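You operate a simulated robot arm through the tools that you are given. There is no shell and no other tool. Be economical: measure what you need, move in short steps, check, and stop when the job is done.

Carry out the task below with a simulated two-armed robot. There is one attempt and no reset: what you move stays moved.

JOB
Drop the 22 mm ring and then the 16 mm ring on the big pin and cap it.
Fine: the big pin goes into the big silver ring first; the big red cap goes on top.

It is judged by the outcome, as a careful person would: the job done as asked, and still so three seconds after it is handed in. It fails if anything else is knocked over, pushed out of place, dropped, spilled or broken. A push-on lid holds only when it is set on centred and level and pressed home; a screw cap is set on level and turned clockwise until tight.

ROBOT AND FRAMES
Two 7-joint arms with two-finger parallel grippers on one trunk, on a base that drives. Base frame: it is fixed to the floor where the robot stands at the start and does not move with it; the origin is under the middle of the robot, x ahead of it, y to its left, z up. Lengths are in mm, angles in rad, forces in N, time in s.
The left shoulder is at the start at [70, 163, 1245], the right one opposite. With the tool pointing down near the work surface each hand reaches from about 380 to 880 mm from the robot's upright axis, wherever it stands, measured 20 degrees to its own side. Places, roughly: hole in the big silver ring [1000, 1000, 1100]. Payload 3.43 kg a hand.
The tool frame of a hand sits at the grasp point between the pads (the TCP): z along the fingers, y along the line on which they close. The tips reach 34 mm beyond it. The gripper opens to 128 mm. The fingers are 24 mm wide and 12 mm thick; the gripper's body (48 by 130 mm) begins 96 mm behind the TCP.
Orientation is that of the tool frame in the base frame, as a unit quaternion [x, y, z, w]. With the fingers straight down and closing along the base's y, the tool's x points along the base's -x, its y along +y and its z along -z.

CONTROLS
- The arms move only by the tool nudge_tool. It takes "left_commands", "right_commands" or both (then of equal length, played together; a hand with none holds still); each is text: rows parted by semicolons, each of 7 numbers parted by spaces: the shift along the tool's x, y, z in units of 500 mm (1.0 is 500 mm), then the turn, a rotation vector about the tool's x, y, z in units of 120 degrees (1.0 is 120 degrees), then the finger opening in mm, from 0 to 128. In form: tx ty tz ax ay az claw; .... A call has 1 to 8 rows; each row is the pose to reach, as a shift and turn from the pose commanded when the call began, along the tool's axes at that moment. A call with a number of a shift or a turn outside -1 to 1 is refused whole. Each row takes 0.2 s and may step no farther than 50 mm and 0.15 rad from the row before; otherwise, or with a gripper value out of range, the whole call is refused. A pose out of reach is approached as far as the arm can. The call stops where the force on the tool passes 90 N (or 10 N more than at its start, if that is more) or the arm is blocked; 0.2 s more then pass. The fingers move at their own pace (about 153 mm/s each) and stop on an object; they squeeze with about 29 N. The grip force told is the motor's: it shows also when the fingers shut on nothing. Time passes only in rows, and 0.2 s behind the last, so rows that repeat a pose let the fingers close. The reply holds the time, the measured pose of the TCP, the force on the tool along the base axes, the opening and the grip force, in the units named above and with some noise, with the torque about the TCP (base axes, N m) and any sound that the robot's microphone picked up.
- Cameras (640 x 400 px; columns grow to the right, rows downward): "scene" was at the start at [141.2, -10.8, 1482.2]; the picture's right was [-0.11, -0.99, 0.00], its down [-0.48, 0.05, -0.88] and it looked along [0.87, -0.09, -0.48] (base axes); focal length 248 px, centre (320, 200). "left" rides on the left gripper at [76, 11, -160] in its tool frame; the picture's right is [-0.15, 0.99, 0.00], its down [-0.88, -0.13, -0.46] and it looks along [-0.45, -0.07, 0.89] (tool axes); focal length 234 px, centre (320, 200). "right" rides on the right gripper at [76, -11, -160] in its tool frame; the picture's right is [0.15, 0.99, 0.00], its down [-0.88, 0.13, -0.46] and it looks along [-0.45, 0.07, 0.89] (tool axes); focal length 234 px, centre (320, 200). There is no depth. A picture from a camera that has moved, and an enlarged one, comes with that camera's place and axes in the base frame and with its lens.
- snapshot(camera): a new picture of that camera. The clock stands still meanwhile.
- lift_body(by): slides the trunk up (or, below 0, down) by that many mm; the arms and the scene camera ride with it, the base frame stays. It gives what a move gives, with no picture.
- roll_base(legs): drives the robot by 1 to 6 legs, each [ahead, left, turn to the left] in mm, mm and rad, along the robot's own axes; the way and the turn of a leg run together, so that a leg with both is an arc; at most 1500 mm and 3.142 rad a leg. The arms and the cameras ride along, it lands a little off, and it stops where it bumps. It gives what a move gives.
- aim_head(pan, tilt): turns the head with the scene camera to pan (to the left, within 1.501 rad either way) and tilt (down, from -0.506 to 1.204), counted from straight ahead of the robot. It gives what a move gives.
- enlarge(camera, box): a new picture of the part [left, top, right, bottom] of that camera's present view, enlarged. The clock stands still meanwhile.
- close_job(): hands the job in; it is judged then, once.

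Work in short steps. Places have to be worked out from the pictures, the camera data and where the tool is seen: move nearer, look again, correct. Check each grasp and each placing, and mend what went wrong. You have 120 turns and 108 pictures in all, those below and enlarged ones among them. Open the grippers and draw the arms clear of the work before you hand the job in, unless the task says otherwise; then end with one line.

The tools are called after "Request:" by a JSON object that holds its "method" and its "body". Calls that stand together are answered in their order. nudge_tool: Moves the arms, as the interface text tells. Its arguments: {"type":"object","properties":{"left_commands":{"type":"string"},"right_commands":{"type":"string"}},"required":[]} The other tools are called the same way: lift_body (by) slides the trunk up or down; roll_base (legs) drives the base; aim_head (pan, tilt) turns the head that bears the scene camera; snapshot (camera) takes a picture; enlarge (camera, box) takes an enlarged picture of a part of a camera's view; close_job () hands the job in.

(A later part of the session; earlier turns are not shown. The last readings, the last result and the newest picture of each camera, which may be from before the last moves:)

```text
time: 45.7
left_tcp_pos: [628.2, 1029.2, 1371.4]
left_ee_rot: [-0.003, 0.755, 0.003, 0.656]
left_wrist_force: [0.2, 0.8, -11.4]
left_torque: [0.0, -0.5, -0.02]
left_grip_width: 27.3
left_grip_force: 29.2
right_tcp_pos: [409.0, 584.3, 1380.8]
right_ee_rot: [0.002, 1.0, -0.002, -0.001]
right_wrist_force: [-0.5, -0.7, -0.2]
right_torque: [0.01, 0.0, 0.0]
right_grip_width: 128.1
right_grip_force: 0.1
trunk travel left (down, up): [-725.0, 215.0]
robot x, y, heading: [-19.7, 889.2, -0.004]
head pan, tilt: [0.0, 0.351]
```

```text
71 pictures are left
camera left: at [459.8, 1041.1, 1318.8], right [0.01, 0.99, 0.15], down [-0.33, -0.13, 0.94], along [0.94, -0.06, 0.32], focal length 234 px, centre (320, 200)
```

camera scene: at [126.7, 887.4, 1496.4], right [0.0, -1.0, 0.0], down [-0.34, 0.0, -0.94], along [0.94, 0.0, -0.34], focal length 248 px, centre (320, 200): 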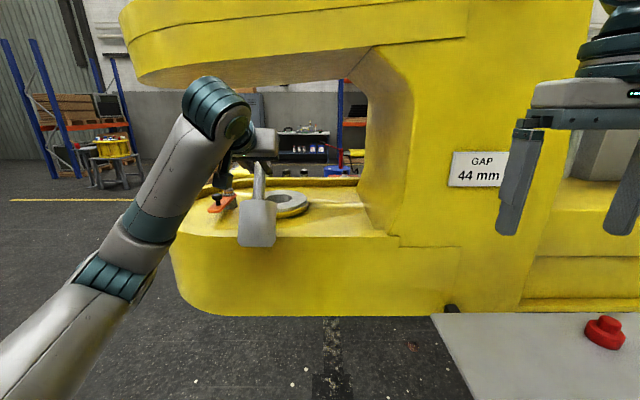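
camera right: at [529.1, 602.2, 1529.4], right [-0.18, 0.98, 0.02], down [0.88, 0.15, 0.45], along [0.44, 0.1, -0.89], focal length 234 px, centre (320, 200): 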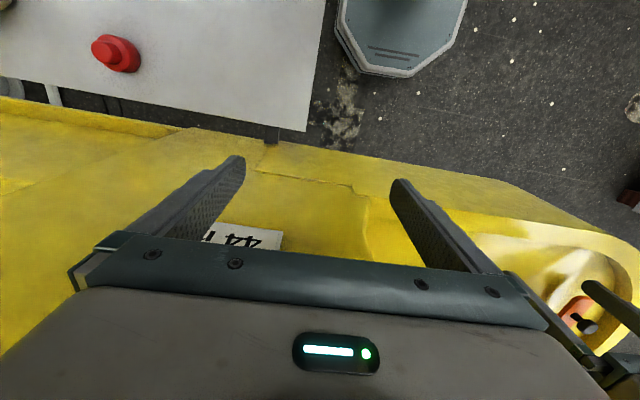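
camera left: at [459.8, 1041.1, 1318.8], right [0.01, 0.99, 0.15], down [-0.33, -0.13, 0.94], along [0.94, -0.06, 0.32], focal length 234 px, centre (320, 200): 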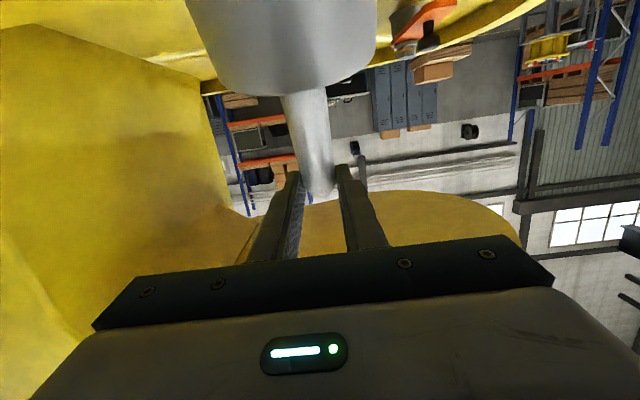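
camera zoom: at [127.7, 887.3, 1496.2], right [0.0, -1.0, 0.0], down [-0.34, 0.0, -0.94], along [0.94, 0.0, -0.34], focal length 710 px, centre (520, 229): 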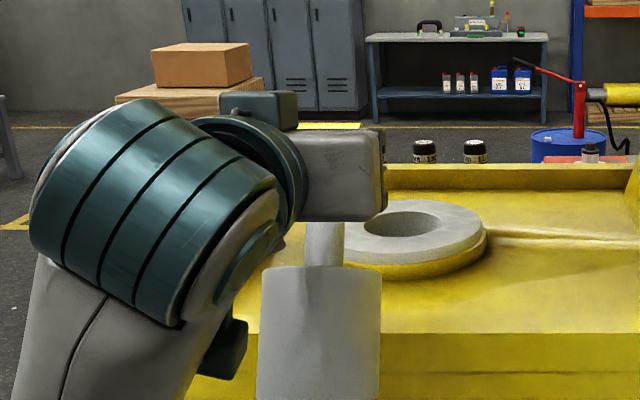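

Free again, but the pin hangs tilted ~22° and is held near its tip. I take it to the empty left end of the table to set it upright and regrip it properly.

Request:
{"method": "roll_base", "body": {"legs": [[-80, 0, 0], [-80, 0, 0], [0, -250, 0], [0, -250, 0]]}}

Request:
{"method": "aim_head", "body": {"pan": 0.25, "tilt": 0.5}}

Request:
{"method": "snapshot", "body": {"camera": "scene"}}

Request:
{"method": "snapshot", "body": {"camera": "left"}}

```text
time: 50.3
left_tcp_pos: [467.2, 527.9, 1372.6]
left_ee_rot: [-0.002, 0.755, 0.002, 0.656]
left_wrist_force: [0.9, -0.4, -10.1]
left_torque: [0.0, -0.18, -0.02]
left_grip_width: 27.6
left_grip_force: 28.9
right_tcp_pos: [247.0, 82.2, 1381.5]
right_ee_rot: [0.003, 1.0, -0.003, 0.0]
right_wrist_force: [0.3, 0.1, -0.3]
right_torque: [-0.02, 0.0, -0.01]
right_grip_width: 127.7
right_grip_force: 0.1
trunk travel left (down, up): [-725.0, 215.0]
robot x, y, heading: [-180.6, 385.3, -0.005]
head pan, tilt: [0.0, 0.351]
```

```text
time: 51.1
left_tcp_pos: [468.2, 524.4, 1371.1]
left_ee_rot: [-0.001, 0.755, 0.002, 0.656]
left_wrist_force: [0.2, -0.2, -10.4]
left_torque: [0.0, -0.17, -0.01]
left_grip_width: 27.5
left_grip_force: 28.8
right_tcp_pos: [246.4, 80.3, 1379.9]
right_ee_rot: [0.003, 1.0, -0.002, 0.0]
right_wrist_force: [-1.0, 0.2, -0.4]
right_torque: [-0.01, -0.03, 0.0]
right_grip_width: 128.0
right_grip_force: 0.0
trunk travel left (down, up): [-725.0, 215.0]
robot x, y, heading: [-177.6, 387.4, -0.005]
head pan, tilt: [0.25, 0.499]
```

```text
70 pictures are left
camera scene: at [-38.5, 405.8, 1482.6], right [0.24, -0.97, 0.0], down [-0.47, -0.11, -0.88], along [0.85, 0.21, -0.48], focal length 248 px, centre (320, 200)
```

scene: 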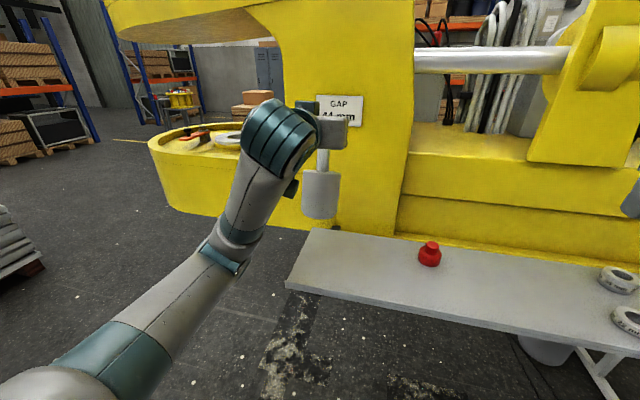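

```text
69 pictures are left
camera left: at [298.8, 536.9, 1318.7], right [0.02, 0.99, 0.15], down [-0.33, -0.13, 0.94], along [0.94, -0.06, 0.32], focal length 234 px, centre (320, 200)
```

left: 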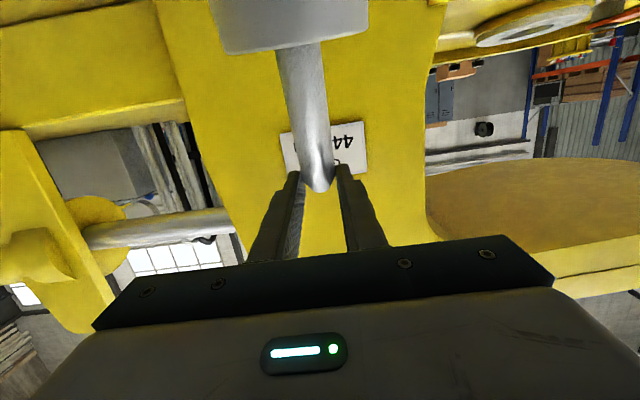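

The pin is now only slightly tilted (torque −0.18). I lower it toward the table while shifting 60 mm inward from the edge.

Request:
{"method": "nudge_tool", "body": {"left_commands": "0.02 -0.01 0.003 0 0 0 4; 0.06 -0.03 0.0085 0 0 0 4; 0.105 -0.05 0.015 0 0 0 4; 0.15 -0.07 0.021 0 0 0 4; 0.195 -0.09 0.0275 0 0 0 4; 0.24 -0.11 0.034 0 0 0 4; 0.27 -0.12 0.038 0 0 0 4; 0.28 -0.12 0.039 0 0 0 4"}}

Request:
{"method": "enlarge", "body": {"camera": "scene", "box": [240, 130, 440, 290]}}

```text
time: 52.9
left_tcp_pos: [467.9, 467.2, 1229.9]
left_ee_rot: [-0.002, 0.755, 0.002, 0.656]
left_wrist_force: [-0.1, -0.5, -10.4]
left_torque: [-0.01, -0.19, -0.01]
left_grip_width: 27.6
left_grip_force: 28.8
right_tcp_pos: [246.2, 80.9, 1381.1]
right_ee_rot: [0.003, 1.0, -0.003, 0.001]
right_wrist_force: [-0.4, -0.5, 0.5]
right_torque: [-0.01, 0.02, 0.01]
right_grip_width: 127.8
right_grip_force: 0.1
trunk travel left (down, up): [-725.0, 215.0]
robot x, y, heading: [-181.8, 387.1, -0.009]
head pan, tilt: [0.25, 0.499]
```

```text
2.50 times, centred on (340, 210) of scene
camera zoom: at [-38.5, 406.7, 1482.6], right [0.24, -0.97, 0.0], down [-0.47, -0.12, -0.88], along [0.85, 0.21, -0.48], focal length 621 px, centre (270, 175)
```

zoom: 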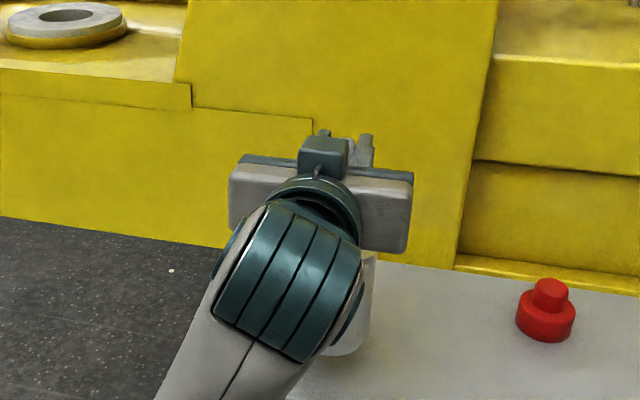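

Now small downward steps to feel for contact.

Request:
{"method": "nudge_tool", "body": {"left_commands": "0.01 0 0.0014 0 0 0 4; 0.02 0 0.0028 0 0 0 4; 0.03 0 0.0042 0 0 0 4; 0.04 0 0.0056 0 0 0 4; 0.05 0 0.007 0 0 0 4; 0.056 0 0.0078 0 0 0 4"}}

Request:
{"method": "snapshot", "body": {"camera": "left"}}

```text
time: 54.3
left_tcp_pos: [467.4, 467.4, 1202.9]
left_ee_rot: [-0.002, 0.754, 0.002, 0.657]
left_wrist_force: [0.3, -0.9, -4.8]
left_torque: [-0.04, -0.21, -0.01]
left_grip_width: 27.6
left_grip_force: 29.1
right_tcp_pos: [243.8, 79.4, 1380.9]
right_ee_rot: [0.002, 1.0, -0.002, -0.001]
right_wrist_force: [-0.4, 0.1, 0.6]
right_torque: [0.01, -0.03, 0.06]
right_grip_width: 128.2
right_grip_force: 0.0
trunk travel left (down, up): [-725.0, 215.0]
robot x, y, heading: [-178.9, 384.9, -0.004]
head pan, tilt: [0.25, 0.499]
```

```text
67 pictures are left
camera left: at [298.8, 477.7, 1149.4], right [0.01, 0.99, 0.15], down [-0.33, -0.13, 0.93], along [0.94, -0.06, 0.33], focal length 234 px, centre (320, 200)
```

left: 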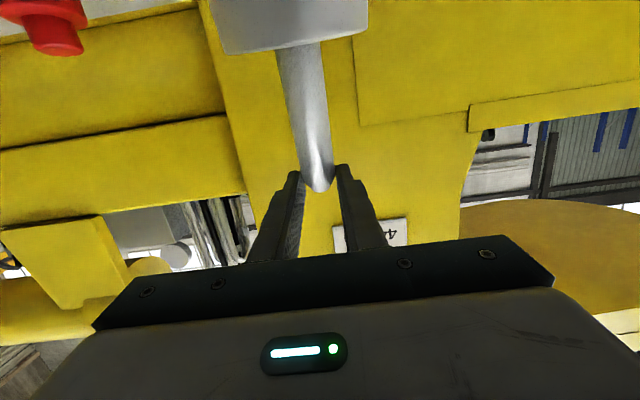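

Touching at TCP z≈1203. I press down a few mm more so the pin stands upright.

Request:
{"method": "nudge_tool", "body": {"left_commands": "0.005 0 0.0007 0 0 0 4; 0.01 0 0.0014 0 0 0 4; 0.014 0 0.002 0 0 0 4; 0.014 0 0.002 0 0 0 4"}}

Request:
{"method": "snapshot", "body": {"camera": "left"}}

```text
time: 55.3
left_tcp_pos: [463.8, 467.6, 1198.6]
left_ee_rot: [-0.002, 0.752, 0.002, 0.659]
left_wrist_force: [1.7, 1.6, 24.2]
left_torque: [0.2, -0.5, -0.05]
left_grip_width: 27.5
left_grip_force: 29.1
right_tcp_pos: [242.9, 80.7, 1382.0]
right_ee_rot: [0.003, 1.0, -0.002, 0.001]
right_wrist_force: [-0.2, 0.8, -0.2]
right_torque: [0.01, -0.01, 0.0]
right_grip_width: 127.8
right_grip_force: 0.1
trunk travel left (down, up): [-725.0, 215.0]
robot x, y, heading: [-175.4, 382.9, -0.003]
head pan, tilt: [0.25, 0.499]
```

```text
66 pictures are left
camera left: at [296.1, 477.9, 1144.0], right [0.01, 0.99, 0.15], down [-0.33, -0.13, 0.93], along [0.94, -0.06, 0.33], focal length 234 px, centre (320, 200)
```

left: 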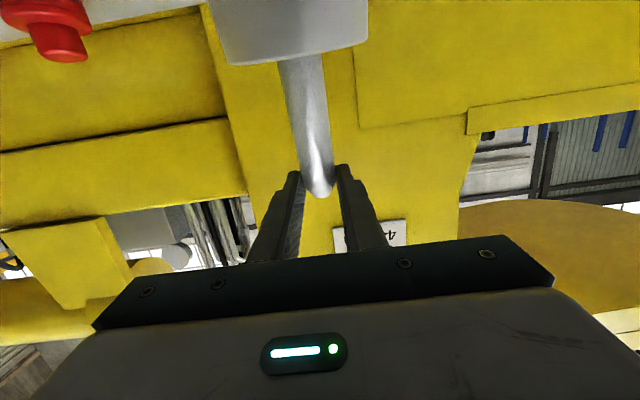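

Resting firmly on the table (+24 N). I open the fingers moderately and check that the pin stands.

Request:
{"method": "nudge_tool", "body": {"left_commands": "0 0 0 0 0 0 30; 0 0 0 0 0 0 34; 0 0 0 0 0 0 45; 0 0 0 0 0 0 70; 0 0 0 0 0 0 70"}}

Request:
{"method": "snapshot", "body": {"camera": "left"}}

Request:
{"method": "enlarge", "body": {"camera": "scene", "box": [240, 130, 440, 290]}}

```text
time: 56.5
left_tcp_pos: [466.4, 467.7, 1195.6]
left_ee_rot: [-0.002, 0.755, 0.003, 0.656]
left_wrist_force: [0.7, -1.0, 0.7]
left_torque: [0.01, 0.0, 0.0]
left_grip_width: 69.6
left_grip_force: 0.1
right_tcp_pos: [244.0, 80.5, 1380.9]
right_ee_rot: [0.002, 1.0, -0.001, 0.001]
right_wrist_force: [-0.7, 0.1, -0.3]
right_torque: [0.0, -0.01, -0.01]
right_grip_width: 128.2
right_grip_force: 0.1
trunk travel left (down, up): [-725.0, 215.0]
robot x, y, heading: [-180.3, 384.5, -0.009]
head pan, tilt: [0.25, 0.499]
```

```text
65 pictures are left
camera left: at [297.7, 477.8, 1142.4], right [0.02, 0.99, 0.15], down [-0.33, -0.13, 0.93], along [0.94, -0.06, 0.32], focal length 234 px, centre (320, 200)
```

left: 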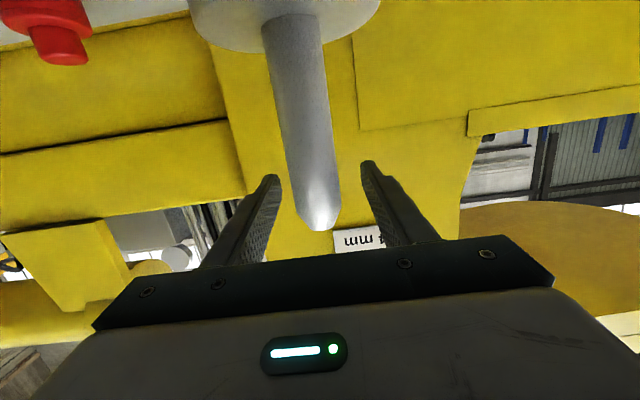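

```text
2.50 times, centred on (340, 210) of scene
camera zoom: at [-40.0, 406.4, 1482.7], right [0.24, -0.97, 0.0], down [-0.46, -0.12, -0.88], along [0.85, 0.21, -0.48], focal length 621 px, centre (270, 175)
```

zoom: 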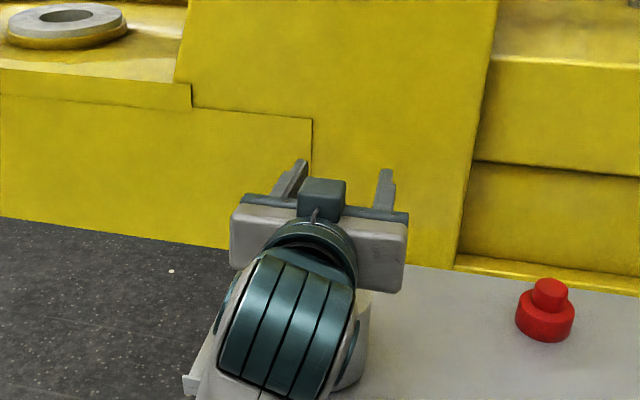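

The pin stands upright with its stem near (430, 467). I retract, raise the trunk 150 mm so the forearm will clear the jaw rim, and re-tilt the hand to 60° for a lower grip.

Request:
{"method": "nudge_tool", "body": {"left_commands": "0.009 0 -0.0624 0 0 0 70; 0.0175 0 -0.125 0 0 0 80; 0.026 0 -0.187 0 0 0 80; 0.035 0 -0.2495 0 0 0 80; 0.035 0 -0.2495 0 0 0 80"}}

Request:
{"method": "lift_body", "body": {"by": 150}}

Request:
{"method": "nudge_tool", "body": {"left_commands": "0.04 0 0.005 0 0.023 0 80; 0.08 0 0.011 0 0.046 0 80; 0.12 0 0.016 0 0.069 0 80; 0.16 0 0.022 0 0.092 0 80; 0.2 0 0.027 0 0.115 0 80; 0.24 0 0.033 0 0.138 0 80; 0.28 0 0.039 0 0.161 0 80; 0.309 0 0.043 0 0.183 0 80"}}

Request:
{"method": "snapshot", "body": {"camera": "left"}}

Request:
{"method": "snapshot", "body": {"camera": "scene"}}

```text
time: 57.7
left_tcp_pos: [378.8, 444.8, 1202.5]
left_ee_rot: [-0.002, 0.747, 0.013, 0.665]
left_wrist_force: [-1.5, 0.4, 0.0]
left_torque: [0.02, 0.05, 0.03]
left_grip_width: 80.0
left_grip_force: 0.0
left hand out of reach, approached as far as the arm can: row 3, 4, 5
right_tcp_pos: [245.8, 80.2, 1380.2]
right_ee_rot: [0.003, 1.0, -0.003, 0.001]
right_wrist_force: [-0.1, 0.6, -0.4]
right_torque: [-0.04, 0.03, -0.01]
right_grip_width: 128.1
right_grip_force: 0.0
trunk travel left (down, up): [-725.0, 215.0]
robot x, y, heading: [-182.2, 386.4, -0.008]
head pan, tilt: [0.25, 0.499]
```

```text
time: 59.4
left_tcp_pos: [377.2, 444.5, 1348.5]
left_ee_rot: [0.0, 0.748, 0.015, 0.663]
left_wrist_force: [-0.6, 0.0, -0.3]
left_torque: [0.01, -0.02, 0.01]
left_grip_width: 79.9
left_grip_force: 0.1
right_tcp_pos: [243.8, 79.5, 1531.3]
right_ee_rot: [0.002, 1.0, -0.002, 0.001]
right_wrist_force: [0.5, 1.0, -0.1]
right_torque: [-0.02, 0.02, 0.0]
right_grip_width: 127.7
right_grip_force: 0.0
trunk travel left (down, up): [-875.0, 65.0]
robot x, y, heading: [-176.8, 386.7, -0.004]
head pan, tilt: [0.25, 0.499]
```

```text
time: 60.4
left_tcp_pos: [397.5, 474.5, 1332.9]
left_ee_rot: [0.007, 0.757, 0.061, 0.651]
left_wrist_force: [0.2, 0.1, -1.0]
left_torque: [0.04, -0.04, -0.01]
left_grip_width: 80.1
left_grip_force: 0.0
right_tcp_pos: [245.2, 80.9, 1530.9]
right_ee_rot: [0.002, 1.0, -0.002, 0.001]
right_wrist_force: [-0.1, 0.4, 0.2]
right_torque: [0.0, 0.04, 0.0]
right_grip_width: 127.9
right_grip_force: 0.1
trunk travel left (down, up): [-875.0, 65.0]
robot x, y, heading: [-179.7, 381.3, -0.005]
head pan, tilt: [0.25, 0.499]
stopped in row 4 (left hand): the arm was blocked; the commanded pose is now the measured one
```

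```text
63 pictures are left
camera left: at [228.3, 480.4, 1281.3], right [-0.04, 0.97, 0.24], down [-0.31, -0.25, 0.92], along [0.95, -0.03, 0.31], focal length 234 px, centre (320, 200)
```

left: 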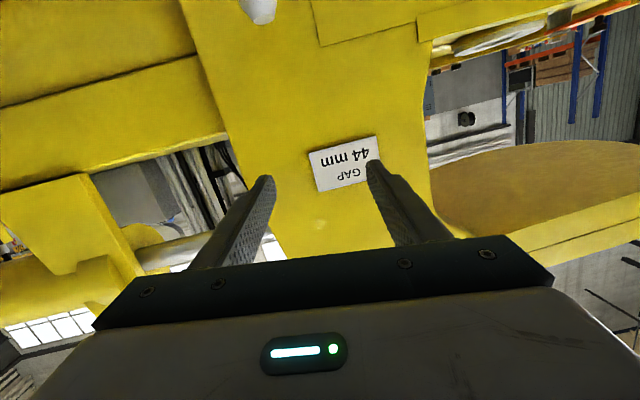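

```text
62 pictures are left
camera scene: at [-39.8, 406.6, 1632.7], right [0.24, -0.97, 0.0], down [-0.46, -0.12, -0.88], along [0.85, 0.21, -0.48], focal length 248 px, centre (320, 200)
```

scene: 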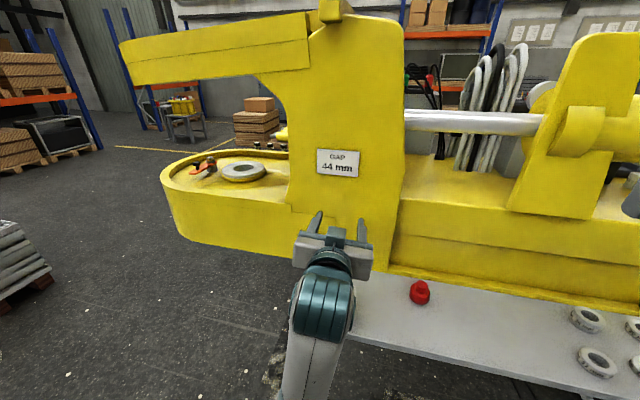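

The hand got too close to the robot's own body, so it hit a kinematic limit. I back the base off 170 mm, then set the 60° pre-grasp pose.

Request:
{"method": "roll_base", "body": {"legs": [[-160, 0, 0]]}}

Request:
{"method": "nudge_tool", "body": {"left_commands": "0.0415 -0.0095 0.041 0.008 0.0295 -0.006 80; 0.083 -0.019 0.081 0.016 0.059 -0.012 80; 0.125 -0.0285 0.122 0.0235 0.0885 -0.0175 80; 0.166 -0.038 0.163 0.031 0.118 -0.023 80; 0.2075 -0.0475 0.203 0.039 0.1475 -0.029 80; 0.249 -0.057 0.244 0.0471 0.177 -0.035 80; 0.249 -0.057 0.244 0.0471 0.177 -0.035 80"}}

Request:
{"method": "snapshot", "body": {"camera": "left"}}

Request:
{"method": "snapshot", "body": {"camera": "scene"}}

```text
time: 61.8
left_tcp_pos: [241.6, 476.3, 1329.4]
left_ee_rot: [0.007, 0.758, 0.061, 0.649]
left_wrist_force: [-0.4, -0.7, 0.0]
left_torque: [0.04, 0.0, 0.0]
left_grip_width: 79.9
left_grip_force: 0.1
right_tcp_pos: [91.3, 81.1, 1528.0]
right_ee_rot: [0.001, 1.0, -0.002, -0.001]
right_wrist_force: [-0.3, 1.0, -0.7]
right_torque: [-0.01, 0.05, 0.0]
right_grip_width: 127.7
right_grip_force: 0.1
trunk travel left (down, up): [-875.0, 65.0]
robot x, y, heading: [-335.0, 387.8, -0.005]
head pan, tilt: [0.25, 0.499]
```

```text
time: 63.0
left_tcp_pos: [328.1, 527.3, 1201.7]
left_ee_rot: [0.016, 0.841, 0.084, 0.534]
left_wrist_force: [0.9, 0.0, 0.2]
left_torque: [0.0, 0.0, 0.01]
left_grip_width: 79.8
left_grip_force: 0.1
right_tcp_pos: [88.2, 81.7, 1529.4]
right_ee_rot: [0.002, 1.0, -0.002, 0.0]
right_wrist_force: [-0.5, -0.5, 0.2]
right_torque: [-0.01, 0.0, 0.02]
right_grip_width: 128.0
right_grip_force: 0.1
trunk travel left (down, up): [-875.0, 65.0]
robot x, y, heading: [-340.6, 387.9, -0.003]
head pan, tilt: [0.25, 0.499]
stopped in row 5 (left hand): the arm was blocked; the commanded pose is now the measured one
```

```text
61 pictures are left
camera left: at [152.0, 527.3, 1201.9], right [0.0, 0.96, 0.29], down [-0.02, -0.29, 0.96], along [1.0, -0.01, 0.02], focal length 234 px, centre (320, 200)
```

left: 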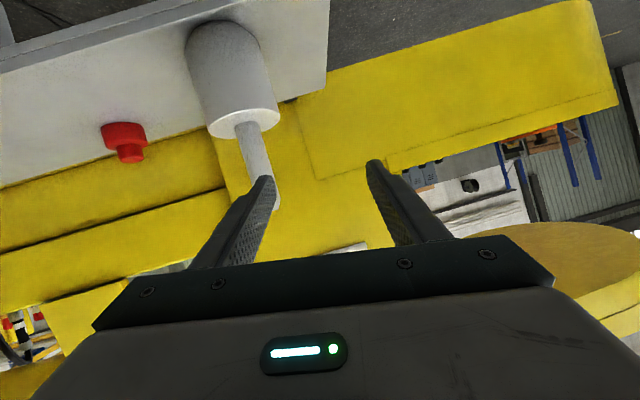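

```text
60 pictures are left
camera scene: at [-196.4, 407.7, 1632.5], right [0.24, -0.97, 0.0], down [-0.47, -0.12, -0.88], along [0.85, 0.21, -0.48], focal length 248 px, centre (320, 200)
```

scene: 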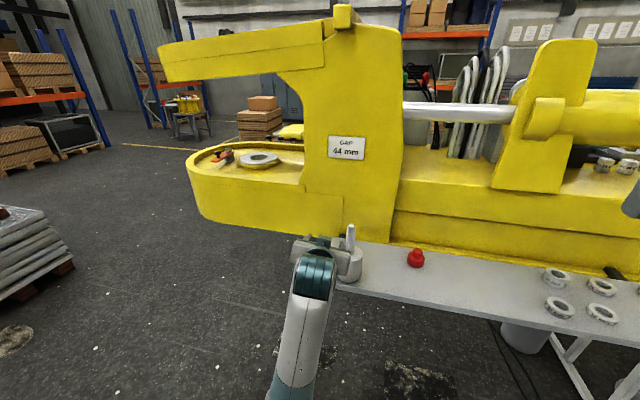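

The arm is running into a joint limit and veering sideways without touching anything. I raise the hand and restore its orientation to see whether it recovers.

Request:
{"method": "nudge_tool", "body": {"left_commands": "-0.038 -0.016 -0.018 0.012 0.008 -0.011 80; -0.076 -0.033 -0.037 0.025 0.016 -0.021 80; -0.114 -0.049 -0.055 0.037 0.024 -0.032 80; -0.152 -0.066 -0.074 0.05 0.032 -0.043 80; -0.19 -0.082 -0.092 0.0618 0.04 -0.0534 80; -0.19 -0.082 -0.092 0.0618 0.04 -0.0534 80"}}

Request:
{"method": "snapshot", "body": {"camera": "scene"}}

```text
time: 64.5
left_tcp_pos: [338.5, 519.7, 1290.4]
left_ee_rot: [-0.007, 0.864, 0.057, 0.5]
left_wrist_force: [0.3, -0.2, -0.6]
left_torque: [-0.01, -0.01, -0.02]
left_grip_width: 80.3
left_grip_force: 0.0
right_tcp_pos: [87.0, 81.4, 1531.0]
right_ee_rot: [0.002, 1.0, -0.002, 0.001]
right_wrist_force: [0.3, 0.1, 0.3]
right_torque: [0.02, 0.01, -0.01]
right_grip_width: 128.0
right_grip_force: 0.2
trunk travel left (down, up): [-875.0, 65.0]
robot x, y, heading: [-339.1, 388.6, -0.004]
head pan, tilt: [0.25, 0.499]
stopped in row 6 (left hand): the arm was blocked; the commanded pose is now the measured one
```

```text
59 pictures are left
camera scene: at [-198.0, 407.5, 1632.7], right [0.24, -0.97, 0.0], down [-0.46, -0.12, -0.88], along [0.85, 0.21, -0.48], focal length 248 px, centre (320, 200)
```

scene: 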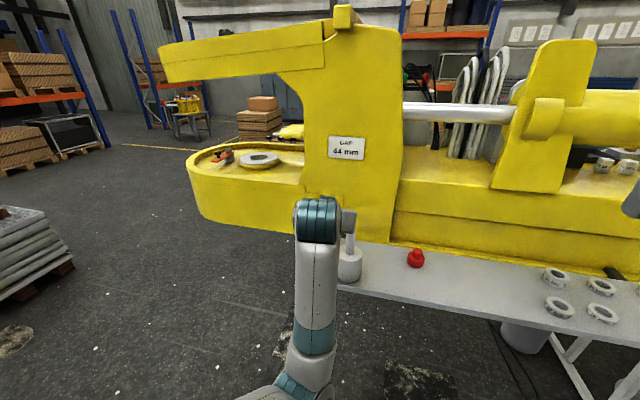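

The arm has folded into an awkward elbow branch. I unfold it by turning the tool back to straight down while moving outward and up, then will re-approach.

Request:
{"method": "nudge_tool", "body": {"left_commands": "-0.013 0.037 -0.007 0 0.0625 -0.006 80; -0.026 0.075 -0.015 0 0.125 -0.012 80; -0.039 0.112 -0.022 0 0.1875 -0.018 80; -0.052 0.15 -0.03 0 0.25 -0.024 80; -0.065 0.187 -0.037 0 0.3125 -0.03 80; -0.078 0.225 -0.045 0 0.375 -0.036 80; -0.091 0.262 -0.052 0 0.4375 -0.042 80; -0.104 0.3 -0.06 0 0.5 -0.048 80"}}

Request:
{"method": "snapshot", "body": {"camera": "scene"}}

```text
time: 66.3
left_tcp_pos: [328.0, 729.1, 1328.3]
left_ee_rot: [-0.073, 0.997, 0.02, 0.009]
left_wrist_force: [0.5, -0.9, 0.5]
left_torque: [-0.03, 0.0, 0.0]
left_grip_width: 80.1
left_grip_force: 0.0
left hand out of reach, approached as far as the arm can: row 2, 3, 4, 5, 6, 7, 8
right_tcp_pos: [87.3, 82.5, 1530.9]
right_ee_rot: [0.001, 1.0, -0.003, -0.001]
right_wrist_force: [0.1, 0.5, 0.0]
right_torque: [-0.04, 0.01, -0.02]
right_grip_width: 128.0
right_grip_force: 0.0
trunk travel left (down, up): [-875.0, 65.0]
robot x, y, heading: [-336.9, 386.4, -0.008]
head pan, tilt: [0.25, 0.499]
```

```text
58 pictures are left
camera scene: at [-197.2, 408.3, 1632.5], right [0.24, -0.97, 0.0], down [-0.47, -0.12, -0.88], along [0.85, 0.21, -0.48], focal length 248 px, centre (320, 200)
```

scene: 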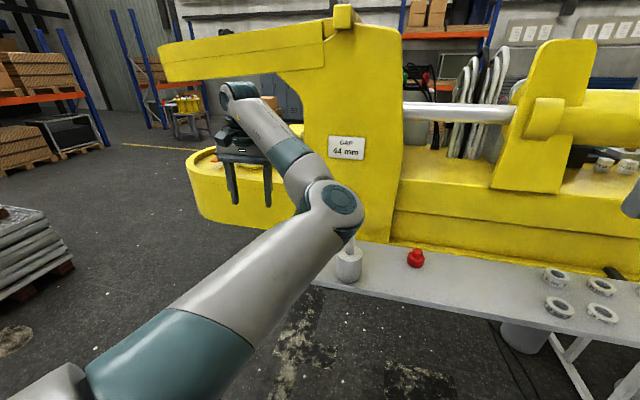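

The elbow has flipped to the inside. I guide the hand back toward its original start-like posture to let the elbow swing out again.

Request:
{"method": "nudge_tool", "body": {"left_commands": "0.018 -0.037 -0.049 0.003 0.001 0.01 80; 0.036 -0.075 -0.098 0.005 0.002 0.02 80; 0.054 -0.112 -0.147 0.008 0.004 0.03 80; 0.073 -0.15 -0.197 0.011 0.005 0.04 80; 0.091 -0.187 -0.246 0.013 0.006 0.05 80; 0.109 -0.225 -0.295 0.016 0.007 0.06 80; 0.127 -0.262 -0.344 0.019 0.009 0.07 80; 0.127 -0.262 -0.344 0.019 0.009 0.07 80"}}

Request:
{"method": "snapshot", "body": {"camera": "scene"}}

```text
time: 68.2
left_tcp_pos: [308.8, 709.3, 1465.0]
left_ee_rot: [-0.002, 1.0, -0.001, -0.007]
left_wrist_force: [-0.6, 0.1, -0.5]
left_torque: [0.02, -0.01, 0.03]
left_grip_width: 80.1
left_grip_force: 0.0
left hand out of reach, approached as far as the arm can: row 1, 2, 3, 4, 5, 6, 7, 8
right_tcp_pos: [85.6, 79.7, 1530.9]
right_ee_rot: [0.002, 1.0, -0.002, 0.001]
right_wrist_force: [-0.2, -0.3, -0.9]
right_torque: [0.02, -0.01, -0.03]
right_grip_width: 127.6
right_grip_force: 0.0
trunk travel left (down, up): [-875.0, 65.0]
robot x, y, heading: [-338.6, 386.1, -0.002]
head pan, tilt: [0.25, 0.499]
```

```text
57 pictures are left
camera scene: at [-198.9, 406.0, 1632.8], right [0.24, -0.97, 0.0], down [-0.46, -0.12, -0.88], along [0.85, 0.21, -0.48], focal length 248 px, centre (320, 200)
```

scene: 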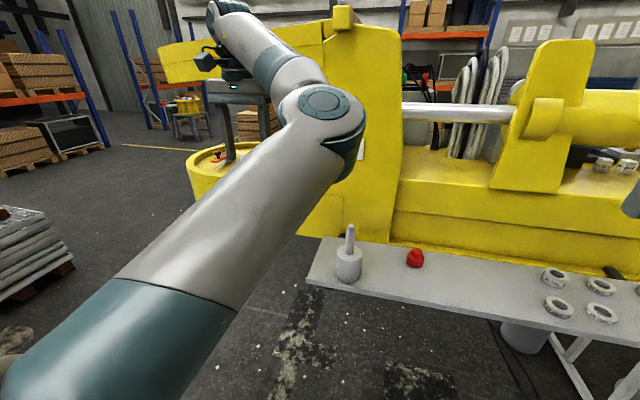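

The left elbow branch is unhelpful; I will use the right arm for the pin instead. First I draw the left arm back so it stays out of the way.

Request:
{"method": "nudge_tool", "body": {"left_commands": "0.08 0.02 0 0 0 0 80; 0.16 0.04 0 0 0 0 80; 0.24 0.06 0 0 0 0 80; 0.32 0.08 0 0 0 0 80; 0.4 0.1 0 0 0 0 80; 0.48 0.12 0 0 0 0 80; 0.56 0.14 0 0 0 0 80; 0.6 0.16 0 0 0 0 80"}}

Request:
{"method": "aim_head", "body": {"pan": 0.4, "tilt": 0.5}}

Request:
{"method": "snapshot", "body": {"camera": "scene"}}

```text
time: 70.0
left_tcp_pos: [10.2, 787.1, 1467.0]
left_ee_rot: [-0.002, 1.0, -0.001, -0.007]
left_wrist_force: [-0.1, -0.2, 0.2]
left_torque: [-0.02, -0.02, 0.01]
left_grip_width: 80.0
left_grip_force: 0.1
left hand out of reach, approached as far as the arm can: row 1, 2, 3, 4, 5, 6
right_tcp_pos: [87.1, 82.4, 1531.4]
right_ee_rot: [0.002, 1.0, -0.002, 0.001]
right_wrist_force: [-0.2, -0.4, -0.3]
right_torque: [-0.02, 0.02, -0.01]
right_grip_width: 127.9
right_grip_force: 0.0
trunk travel left (down, up): [-875.0, 65.0]
robot x, y, heading: [-339.7, 385.0, -0.003]
head pan, tilt: [0.25, 0.499]
```

```text
time: 70.7
left_tcp_pos: [12.3, 789.0, 1466.7]
left_ee_rot: [-0.002, 1.0, -0.001, -0.007]
left_wrist_force: [-0.1, 0.4, 0.3]
left_torque: [0.02, 0.01, 0.02]
left_grip_width: 79.9
left_grip_force: 0.0
right_tcp_pos: [86.4, 82.8, 1530.8]
right_ee_rot: [0.002, 1.0, -0.003, 0.001]
right_wrist_force: [0.9, 0.3, 0.0]
right_torque: [-0.01, 0.03, -0.03]
right_grip_width: 128.1
right_grip_force: 0.0
trunk travel left (down, up): [-875.0, 65.0]
robot x, y, heading: [-336.1, 383.6, -0.001]
head pan, tilt: [0.4, 0.499]
```

```text
56 pictures are left
camera scene: at [-202.5, 420.7, 1632.7], right [0.39, -0.92, 0.0], down [-0.44, -0.18, -0.88], along [0.81, 0.34, -0.48], focal length 248 px, centre (320, 200)
```

scene: 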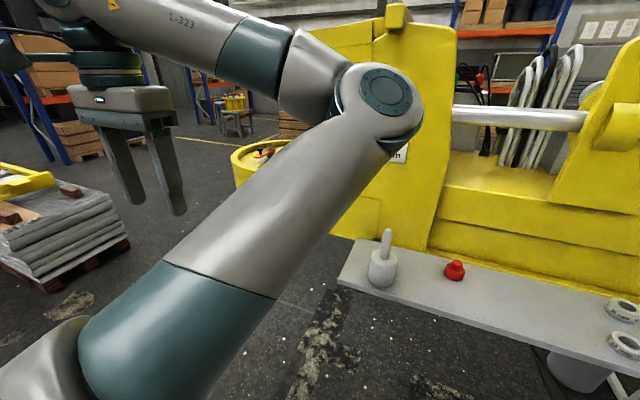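

Now the left arm moves freely. I lower that hand to see whether the elbow drops and swings outward.

Request:
{"method": "nudge_tool", "body": {"left_commands": "0 0.02 0.09 0 0 0 60; 0 0.04 0.18 0 0 0 60; 0 0.06 0.27 0 0 0 60; 0 0.08 0.36 0 0 0 60; 0 0.1 0.45 0 0 0 60; 0 0.12 0.54 0 0 0 60; 0 0.14 0.62 0 0 0 60; 0 0.14 0.7 0 0 0 60"}}

Request:
{"method": "snapshot", "body": {"camera": "scene"}}

```text
time: 72.5
left_tcp_pos: [6.8, 857.7, 1115.9]
left_ee_rot: [-0.002, 1.0, -0.002, -0.007]
left_wrist_force: [0.5, -0.4, -0.1]
left_torque: [0.01, 0.04, 0.0]
left_grip_width: 59.7
left_grip_force: 0.0
right_tcp_pos: [87.6, 82.0, 1531.0]
right_ee_rot: [0.002, 1.0, -0.002, -0.001]
right_wrist_force: [-0.1, -0.5, -1.5]
right_torque: [0.0, 0.01, 0.0]
right_grip_width: 127.7
right_grip_force: 0.0
trunk travel left (down, up): [-875.0, 65.0]
robot x, y, heading: [-336.8, 387.9, -0.001]
head pan, tilt: [0.4, 0.499]
```

```text
55 pictures are left
camera scene: at [-201.4, 420.7, 1632.7], right [0.39, -0.92, 0.0], down [-0.44, -0.18, -0.88], along [0.81, 0.34, -0.48], focal length 248 px, centre (320, 200)
```

scene: 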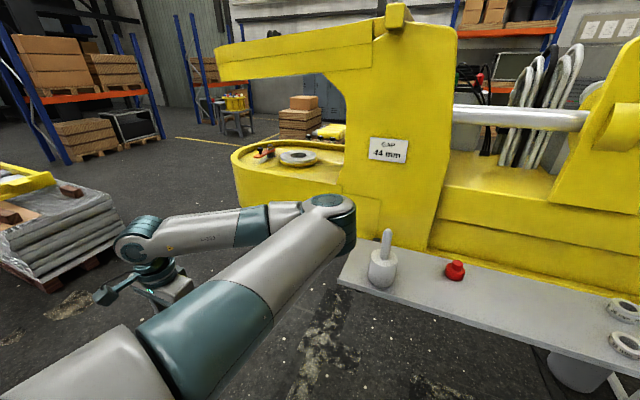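

The elbow dropped. I swing the left hand further back so its elbow no longer protrudes forward.

Request:
{"method": "nudge_tool", "body": {"left_commands": "0.08 0.03 0 0 0 0 40; 0.16 0.06 0 0 0 0 40; 0.24 0.09 0 0 0 0 40; 0.32 0.12 0 0 0 0 40; 0.4 0.15 0 0 0 0 40; 0.48 0.18 0 0 0 0 40; 0.5 0.2 0 0 0 0 40"}}

Request:
{"method": "snapshot", "body": {"camera": "scene"}}

```text
time: 74.0
left_tcp_pos: [-243.5, 955.7, 1117.7]
left_ee_rot: [-0.002, 1.0, -0.001, -0.006]
left_wrist_force: [-0.6, 0.1, 0.1]
left_torque: [-0.01, 0.0, -0.02]
left_grip_width: 40.0
left_grip_force: 0.0
right_tcp_pos: [86.7, 81.8, 1530.5]
right_ee_rot: [0.002, 1.0, -0.002, 0.001]
right_wrist_force: [-0.3, -0.5, 0.2]
right_torque: [0.02, 0.0, -0.03]
right_grip_width: 127.9
right_grip_force: 0.1
trunk travel left (down, up): [-875.0, 65.0]
robot x, y, heading: [-336.5, 384.9, 0.0]
head pan, tilt: [0.4, 0.499]
```

```text
54 pictures are left
camera scene: at [-202.6, 420.5, 1632.7], right [0.39, -0.92, 0.0], down [-0.44, -0.18, -0.88], along [0.81, 0.34, -0.48], focal length 248 px, centre (320, 200)
```

scene: 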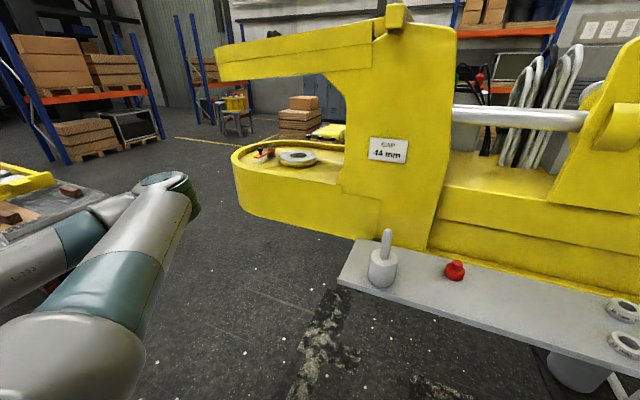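

Left arm is tucked away. I drive left so the pin is in the right hand's zone, lower the trunk 75 mm, and look at the pin.

Request:
{"method": "roll_base", "body": {"legs": [[40, 215, 0]]}}

Request:
{"method": "lift_body", "body": {"by": -75}}

Request:
{"method": "aim_head", "body": {"pan": -0.1, "tilt": 0.55}}

Request:
{"method": "enlarge", "body": {"camera": "scene", "box": [240, 120, 400, 240]}}

```text
time: 75.7
left_tcp_pos: [-202.9, 1167.6, 1121.2]
left_ee_rot: [-0.002, 1.0, 0.001, -0.007]
left_wrist_force: [1.0, -1.2, 0.2]
left_torque: [0.04, 0.02, 0.02]
left_grip_width: 39.9
left_grip_force: 0.0
right_tcp_pos: [126.9, 291.5, 1529.4]
right_ee_rot: [0.002, 1.0, -0.002, 0.0]
right_wrist_force: [-0.2, 0.2, -0.3]
right_torque: [0.05, -0.02, -0.02]
right_grip_width: 127.8
right_grip_force: 0.0
trunk travel left (down, up): [-875.0, 65.0]
robot x, y, heading: [-299.2, 601.0, -0.007]
head pan, tilt: [0.4, 0.499]
```

```text
time: 76.8
left_tcp_pos: [-201.3, 1170.3, 1044.1]
left_ee_rot: [-0.002, 1.0, -0.001, -0.007]
left_wrist_force: [1.1, -0.6, 0.3]
left_torque: [0.04, 0.02, 0.02]
left_grip_width: 40.1
left_grip_force: 0.0
right_tcp_pos: [126.8, 294.7, 1454.5]
right_ee_rot: [0.002, 1.0, -0.002, 0.0]
right_wrist_force: [-0.3, 0.2, 0.5]
right_torque: [-0.01, 0.03, 0.02]
right_grip_width: 128.1
right_grip_force: 0.0
trunk travel left (down, up): [-800.0, 140.0]
robot x, y, heading: [-292.2, 600.9, -0.002]
head pan, tilt: [0.4, 0.499]
```

```text
time: 77.8
left_tcp_pos: [-202.9, 1170.3, 1043.4]
left_ee_rot: [-0.002, 1.0, 0.0, -0.007]
left_wrist_force: [-0.8, -0.5, 0.2]
left_torque: [0.02, 0.0, 0.04]
left_grip_width: 39.9
left_grip_force: 0.0
right_tcp_pos: [127.9, 296.4, 1455.6]
right_ee_rot: [0.003, 1.0, -0.003, 0.0]
right_wrist_force: [0.4, 0.2, 0.6]
right_torque: [0.02, -0.02, 0.0]
right_grip_width: 128.0
right_grip_force: 0.0
trunk travel left (down, up): [-800.0, 140.0]
robot x, y, heading: [-297.0, 598.3, -0.002]
head pan, tilt: [-0.099, 0.55]
```

```text
3.33 times, centred on (320, 180) of scene
camera zoom: at [-156.1, 590.6, 1553.1], right [-0.1, -0.99, 0.0], down [-0.52, 0.05, -0.85], along [0.85, -0.09, -0.52], focal length 828 px, centre (320, 267)
```

zoom: 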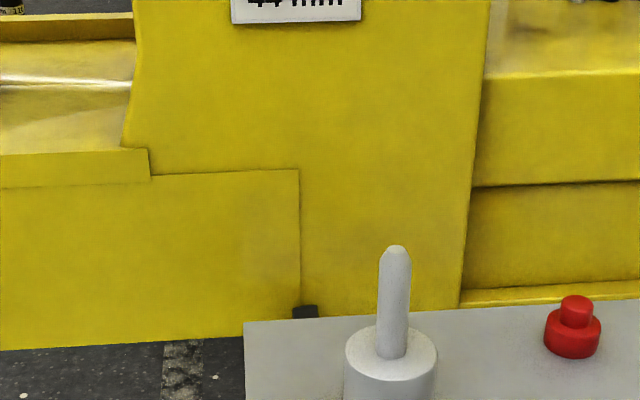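

The pin is at about (427, 467), collar top z≈1104. I move the right hand to a 60° tilted pre-grasp behind it.

Request:
{"method": "nudge_tool", "body": {"right_commands": "-0.051 0.043 0.0655 0 -0.0625 0 100; -0.102 0.086 0.131 0 -0.125 0 90; -0.153 0.128 0.1965 0 -0.1875 0 80; -0.204 0.171 0.262 0 -0.25 0 80; -0.255 0.214 0.3275 0 -0.3125 0 80; -0.306 0.257 0.393 0 -0.375 0 80; -0.357 0.299 0.4585 0 -0.4375 0 80; -0.408 0.342 0.524 0 -0.5 0 80"}}

Request:
{"method": "snapshot", "body": {"camera": "right"}}

Request:
{"method": "snapshot", "body": {"camera": "scene"}}

```text
time: 79.6
left_tcp_pos: [-200.6, 1169.6, 1044.3]
left_ee_rot: [-0.002, 1.0, 0.0, -0.008]
left_wrist_force: [0.3, 0.9, -0.1]
left_torque: [0.04, 0.02, -0.02]
left_grip_width: 40.0
left_grip_force: 0.1
right_tcp_pos: [335.5, 456.2, 1196.9]
right_ee_rot: [0.002, 0.866, -0.001, 0.5]
right_wrist_force: [-0.1, -0.5, 0.1]
right_torque: [0.03, -0.01, 0.02]
right_grip_width: 79.8
right_grip_force: 0.0
right hand out of reach, approached as far as the arm can: row 8
trunk travel left (down, up): [-800.0, 140.0]
robot x, y, heading: [-295.4, 600.8, -0.004]
head pan, tilt: [-0.099, 0.55]
```

```text
52 pictures are left
camera right: at [158.2, 444.9, 1211.4], right [-0.07, 0.99, -0.13], down [0.05, 0.13, 0.99], along [1.0, 0.06, -0.05], focal length 234 px, centre (320, 200)
```

right: 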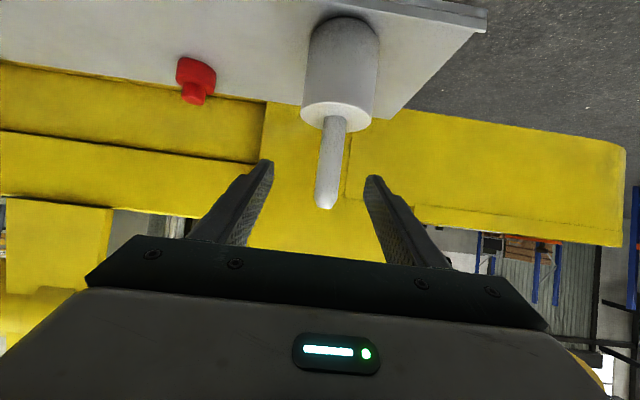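

```text
51 pictures are left
camera scene: at [-153.1, 589.2, 1553.0], right [-0.1, -0.99, 0.0], down [-0.52, 0.05, -0.85], along [0.85, -0.09, -0.52], focal length 248 px, centre (320, 200)
```

scene: 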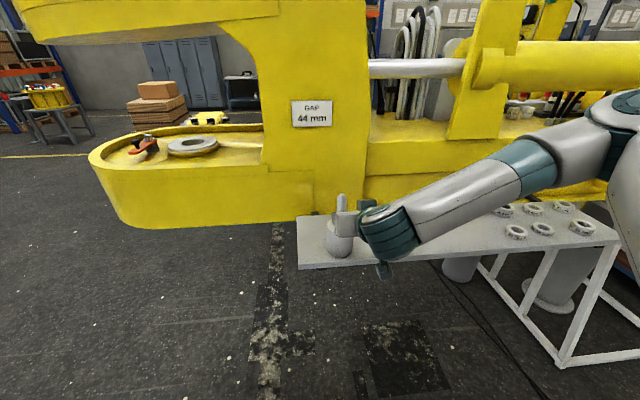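

The elbow posture is good here, but y is at a limit. I shift the base 30 mm left and re-read before advancing.

Request:
{"method": "roll_base", "body": {"legs": [[0, 30, 0]]}}

Request:
{"method": "snapshot", "body": {"camera": "right"}}

```text
time: 80.4
left_tcp_pos: [-202.7, 1193.8, 1046.1]
left_ee_rot: [-0.002, 1.0, 0.002, -0.007]
left_wrist_force: [0.4, -1.1, 0.4]
left_torque: [0.07, 0.01, 0.01]
left_grip_width: 40.0
left_grip_force: 0.1
right_tcp_pos: [331.7, 477.0, 1197.6]
right_ee_rot: [0.002, 0.866, 0.001, 0.499]
right_wrist_force: [-0.3, -2.1, 0.5]
right_torque: [0.05, 0.01, 0.09]
right_grip_width: 80.1
right_grip_force: 0.2
trunk travel left (down, up): [-800.0, 140.0]
robot x, y, heading: [-294.2, 630.8, -0.009]
head pan, tilt: [-0.099, 0.55]
```

```text
50 pictures are left
camera right: at [155.2, 467.7, 1211.5], right [-0.07, 0.99, -0.12], down [0.05, 0.13, 0.99], along [1.0, 0.06, -0.05], focal length 234 px, centre (320, 200)
```

right: 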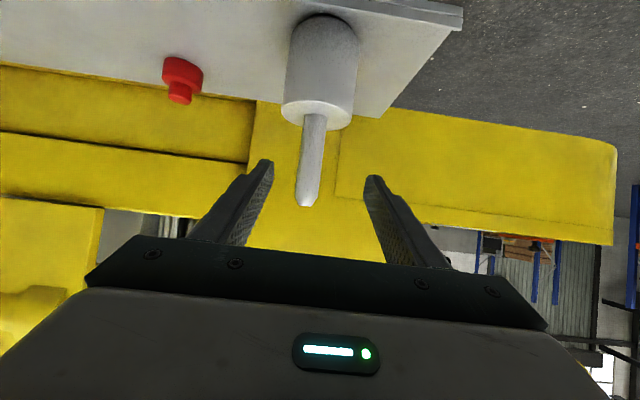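

Stem at y≈470. I advance to the stem low on its shaft.

Request:
{"method": "nudge_tool", "body": {"right_commands": "0.002 -0.014 0.05 0 0 0 80; 0.004 -0.014 0.1 0 0 0 80; 0.006 -0.014 0.15 0 0 0 80; 0.008 -0.014 0.2 0 0 0 80; 0.009 -0.014 0.2246 0 0 0 80; 0.009 -0.014 0.2246 0 0 0 80"}}

Request:
{"method": "snapshot", "body": {"camera": "right"}}

Request:
{"method": "enlarge", "body": {"camera": "scene", "box": [260, 140, 420, 280]}}

```text
time: 81.8
left_tcp_pos: [-202.0, 1200.4, 1043.4]
left_ee_rot: [-0.002, 1.0, -0.001, -0.008]
left_wrist_force: [0.7, -0.6, -0.7]
left_torque: [0.0, -0.01, -0.04]
left_grip_width: 39.8
left_grip_force: 0.1
right_tcp_pos: [414.7, 450.0, 1157.2]
right_ee_rot: [0.0, 0.866, -0.002, 0.5]
right_wrist_force: [-1.5, 1.0, 0.2]
right_torque: [-0.03, 0.01, -0.02]
right_grip_width: 79.9
right_grip_force: 0.1
right hand out of reach, approached as far as the arm can: row 2, 3, 4, 5, 6
trunk travel left (down, up): [-800.0, 140.0]
robot x, y, heading: [-291.9, 626.8, -0.005]
head pan, tilt: [-0.099, 0.55]
```

```text
49 pictures are left
camera right: at [238.3, 439.1, 1171.6], right [-0.07, 0.99, -0.13], down [0.05, 0.13, 0.99], along [1.0, 0.06, -0.06], focal length 234 px, centre (320, 200)
```

right: 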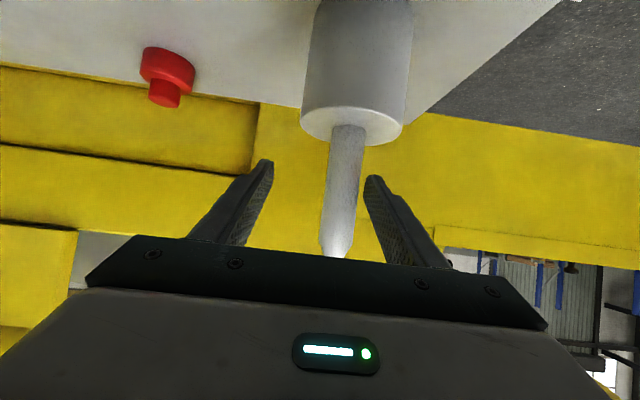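

```text
2.86 times, centred on (340, 210) of scene
camera zoom: at [-156.2, 619.9, 1553.1], right [-0.1, -0.99, 0.0], down [-0.52, 0.05, -0.85], along [0.85, -0.09, -0.52], focal length 710 px, centre (263, 171)
```

zoom: 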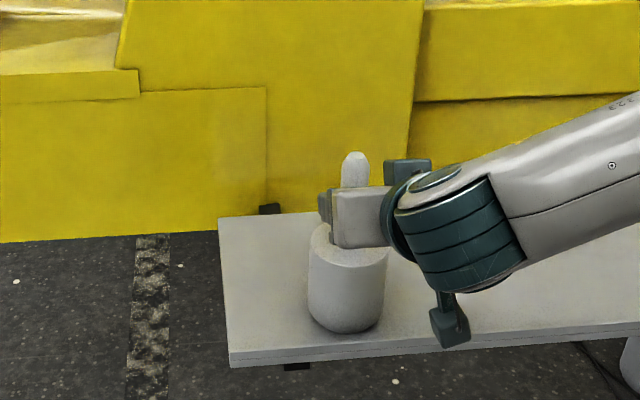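

The hand stops short, likely too far inboard for this arm. I retreat, shift the base 90 mm left, lower the trunk 75 mm, then re-approach.

Request:
{"method": "nudge_tool", "body": {"right_commands": "0 0 -0.05 0 0 0 80; 0 0 -0.1 0 0 0 80; 0 0 -0.15 0 0 0 80; 0 0 -0.2 0 0 0 80; 0 0 -0.24 0 0 0 80; 0 0 -0.24 0 0 0 80"}}

Request:
{"method": "roll_base", "body": {"legs": [[0, 90, 0]]}}

Request:
{"method": "lift_body", "body": {"by": -75}}

```text
time: 83.2
left_tcp_pos: [-201.5, 1199.2, 1043.6]
left_ee_rot: [-0.002, 1.0, -0.001, -0.008]
left_wrist_force: [0.2, 0.3, 0.0]
left_torque: [-0.02, -0.01, -0.01]
left_grip_width: 39.7
left_grip_force: 0.0
right_tcp_pos: [311.8, 449.1, 1215.7]
right_ee_rot: [0.002, 0.866, -0.003, 0.499]
right_wrist_force: [0.4, 0.6, 0.1]
right_torque: [0.0, 0.01, -0.02]
right_grip_width: 80.0
right_grip_force: 0.0
trunk travel left (down, up): [-800.0, 140.0]
robot x, y, heading: [-293.3, 630.8, -0.004]
head pan, tilt: [-0.099, 0.55]
```

```text
time: 84.3
left_tcp_pos: [-200.6, 1285.2, 1045.5]
left_ee_rot: [-0.001, 1.0, 0.0, -0.008]
left_wrist_force: [0.3, 0.4, 0.2]
left_torque: [0.0, 0.02, 0.0]
left_grip_width: 40.0
left_grip_force: 0.0
right_tcp_pos: [311.9, 533.8, 1215.0]
right_ee_rot: [0.003, 0.866, -0.002, 0.5]
right_wrist_force: [0.3, -0.2, 0.1]
right_torque: [0.03, 0.02, 0.05]
right_grip_width: 79.7
right_grip_force: 0.0
trunk travel left (down, up): [-800.0, 140.0]
robot x, y, heading: [-295.5, 719.2, -0.002]
head pan, tilt: [-0.099, 0.55]
```

```text
time: 85.4
left_tcp_pos: [-199.5, 1286.3, 968.8]
left_ee_rot: [-0.001, 1.0, 0.0, -0.006]
left_wrist_force: [-0.2, 0.5, -0.2]
left_torque: [-0.01, 0.0, -0.03]
left_grip_width: 40.1
left_grip_force: 0.1
right_tcp_pos: [311.6, 535.3, 1141.8]
right_ee_rot: [0.003, 0.866, -0.002, 0.5]
right_wrist_force: [-0.5, -0.2, -0.2]
right_torque: [0.01, -0.02, -0.01]
right_grip_width: 79.8
right_grip_force: 0.0
trunk travel left (down, up): [-725.0, 215.0]
robot x, y, heading: [-298.3, 722.4, -0.007]
head pan, tilt: [-0.099, 0.55]
```

Now I align with the stem (y≈471) and advance in one smooth sequence.

Request:
{"method": "nudge_tool", "body": {"right_commands": "-0.04 -0.043 -0.005 0 0 0 80; -0.08 -0.086 -0.01 0 0 0 80; -0.109 -0.128 -0.015 0 0 0 80; -0.109 -0.128 0.04 0 0 0 80; -0.108 -0.128 0.1 0 0 0 80; -0.106 -0.128 0.15 0 0 0 80; -0.104 -0.128 0.196 0 0 0 80; -0.104 -0.128 0.196 0 0 0 80"}}

Request:
{"method": "snapshot", "body": {"camera": "right"}}

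```text
time: 87.2
left_tcp_pos: [-200.4, 1286.7, 969.0]
left_ee_rot: [0.0, 1.0, -0.001, -0.007]
left_wrist_force: [0.0, -0.4, -0.7]
left_torque: [0.0, 0.01, 0.0]
left_grip_width: 39.9
left_grip_force: 0.0
right_tcp_pos: [421.7, 471.1, 1137.5]
right_ee_rot: [0.002, 0.866, -0.003, 0.5]
right_wrist_force: [-0.6, 0.0, -0.1]
right_torque: [0.03, 0.05, -0.01]
right_grip_width: 79.9
right_grip_force: 0.1
trunk travel left (down, up): [-725.0, 215.0]
robot x, y, heading: [-295.9, 718.1, -0.01]
head pan, tilt: [-0.099, 0.55]
```

```text
47 pictures are left
camera right: at [244.7, 462.2, 1152.2], right [-0.07, 0.99, -0.13], down [0.05, 0.13, 0.99], along [1.0, 0.06, -0.05], focal length 234 px, centre (320, 200)
```

right: 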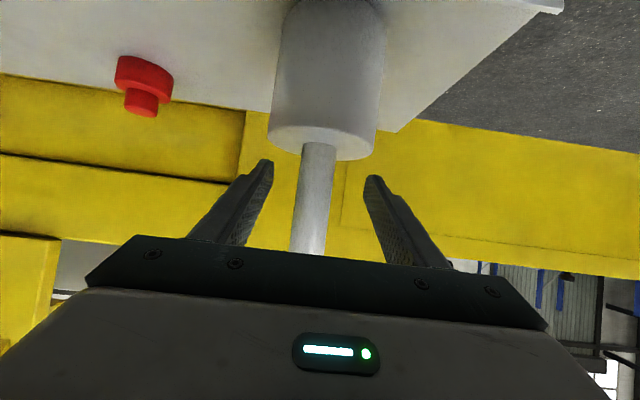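

Reached. I close on the stem.

Request:
{"method": "nudge_tool", "body": {"right_commands": "0 0 0 0 0 0 50; 0 0 0 0 0 0 30; 0 0 0 0 0 0 4; 0 0 0 0 0 0 0; 0 0 0 0 0 0 0"}}

Request:
{"method": "lift_body", "body": {"by": 215}}

Request:
{"method": "snapshot", "body": {"camera": "right"}}

```text
time: 88.4
left_tcp_pos: [-199.6, 1286.0, 968.4]
left_ee_rot: [-0.001, 1.0, -0.001, -0.007]
left_wrist_force: [0.2, 0.5, 0.4]
left_torque: [0.01, -0.02, -0.01]
left_grip_width: 39.9
left_grip_force: 0.1
right_tcp_pos: [421.0, 471.1, 1137.2]
right_ee_rot: [0.002, 0.866, -0.002, 0.499]
right_wrist_force: [-0.8, -3.0, 0.3]
right_torque: [-0.13, 0.1, 0.01]
right_grip_width: 27.5
right_grip_force: 29.3
trunk travel left (down, up): [-725.0, 215.0]
robot x, y, heading: [-299.3, 718.6, -0.007]
head pan, tilt: [-0.099, 0.55]
```

```text
time: 90.7
left_tcp_pos: [-198.6, 1287.2, 1183.8]
left_ee_rot: [-0.002, 1.0, -0.001, -0.008]
left_wrist_force: [0.8, -0.5, -0.5]
left_torque: [0.01, 0.03, 0.0]
left_grip_width: 39.9
left_grip_force: 0.0
right_tcp_pos: [423.3, 471.9, 1350.1]
right_ee_rot: [0.003, 0.866, -0.003, 0.5]
right_wrist_force: [-0.6, -0.4, -10.3]
right_torque: [0.0, 0.05, 0.01]
right_grip_width: 27.6
right_grip_force: 28.8
trunk travel left (down, up): [-940.0, 0.0]
robot x, y, heading: [-294.6, 718.1, -0.005]
head pan, tilt: [-0.099, 0.55]
```

```text
46 pictures are left
camera right: at [246.7, 461.7, 1366.0], right [-0.07, 0.99, -0.13], down [0.05, 0.13, 0.99], along [1.0, 0.06, -0.06], focal length 234 px, centre (320, 200)
```

right: 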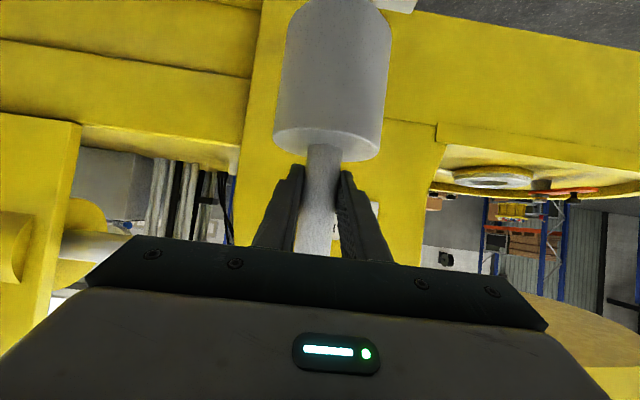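

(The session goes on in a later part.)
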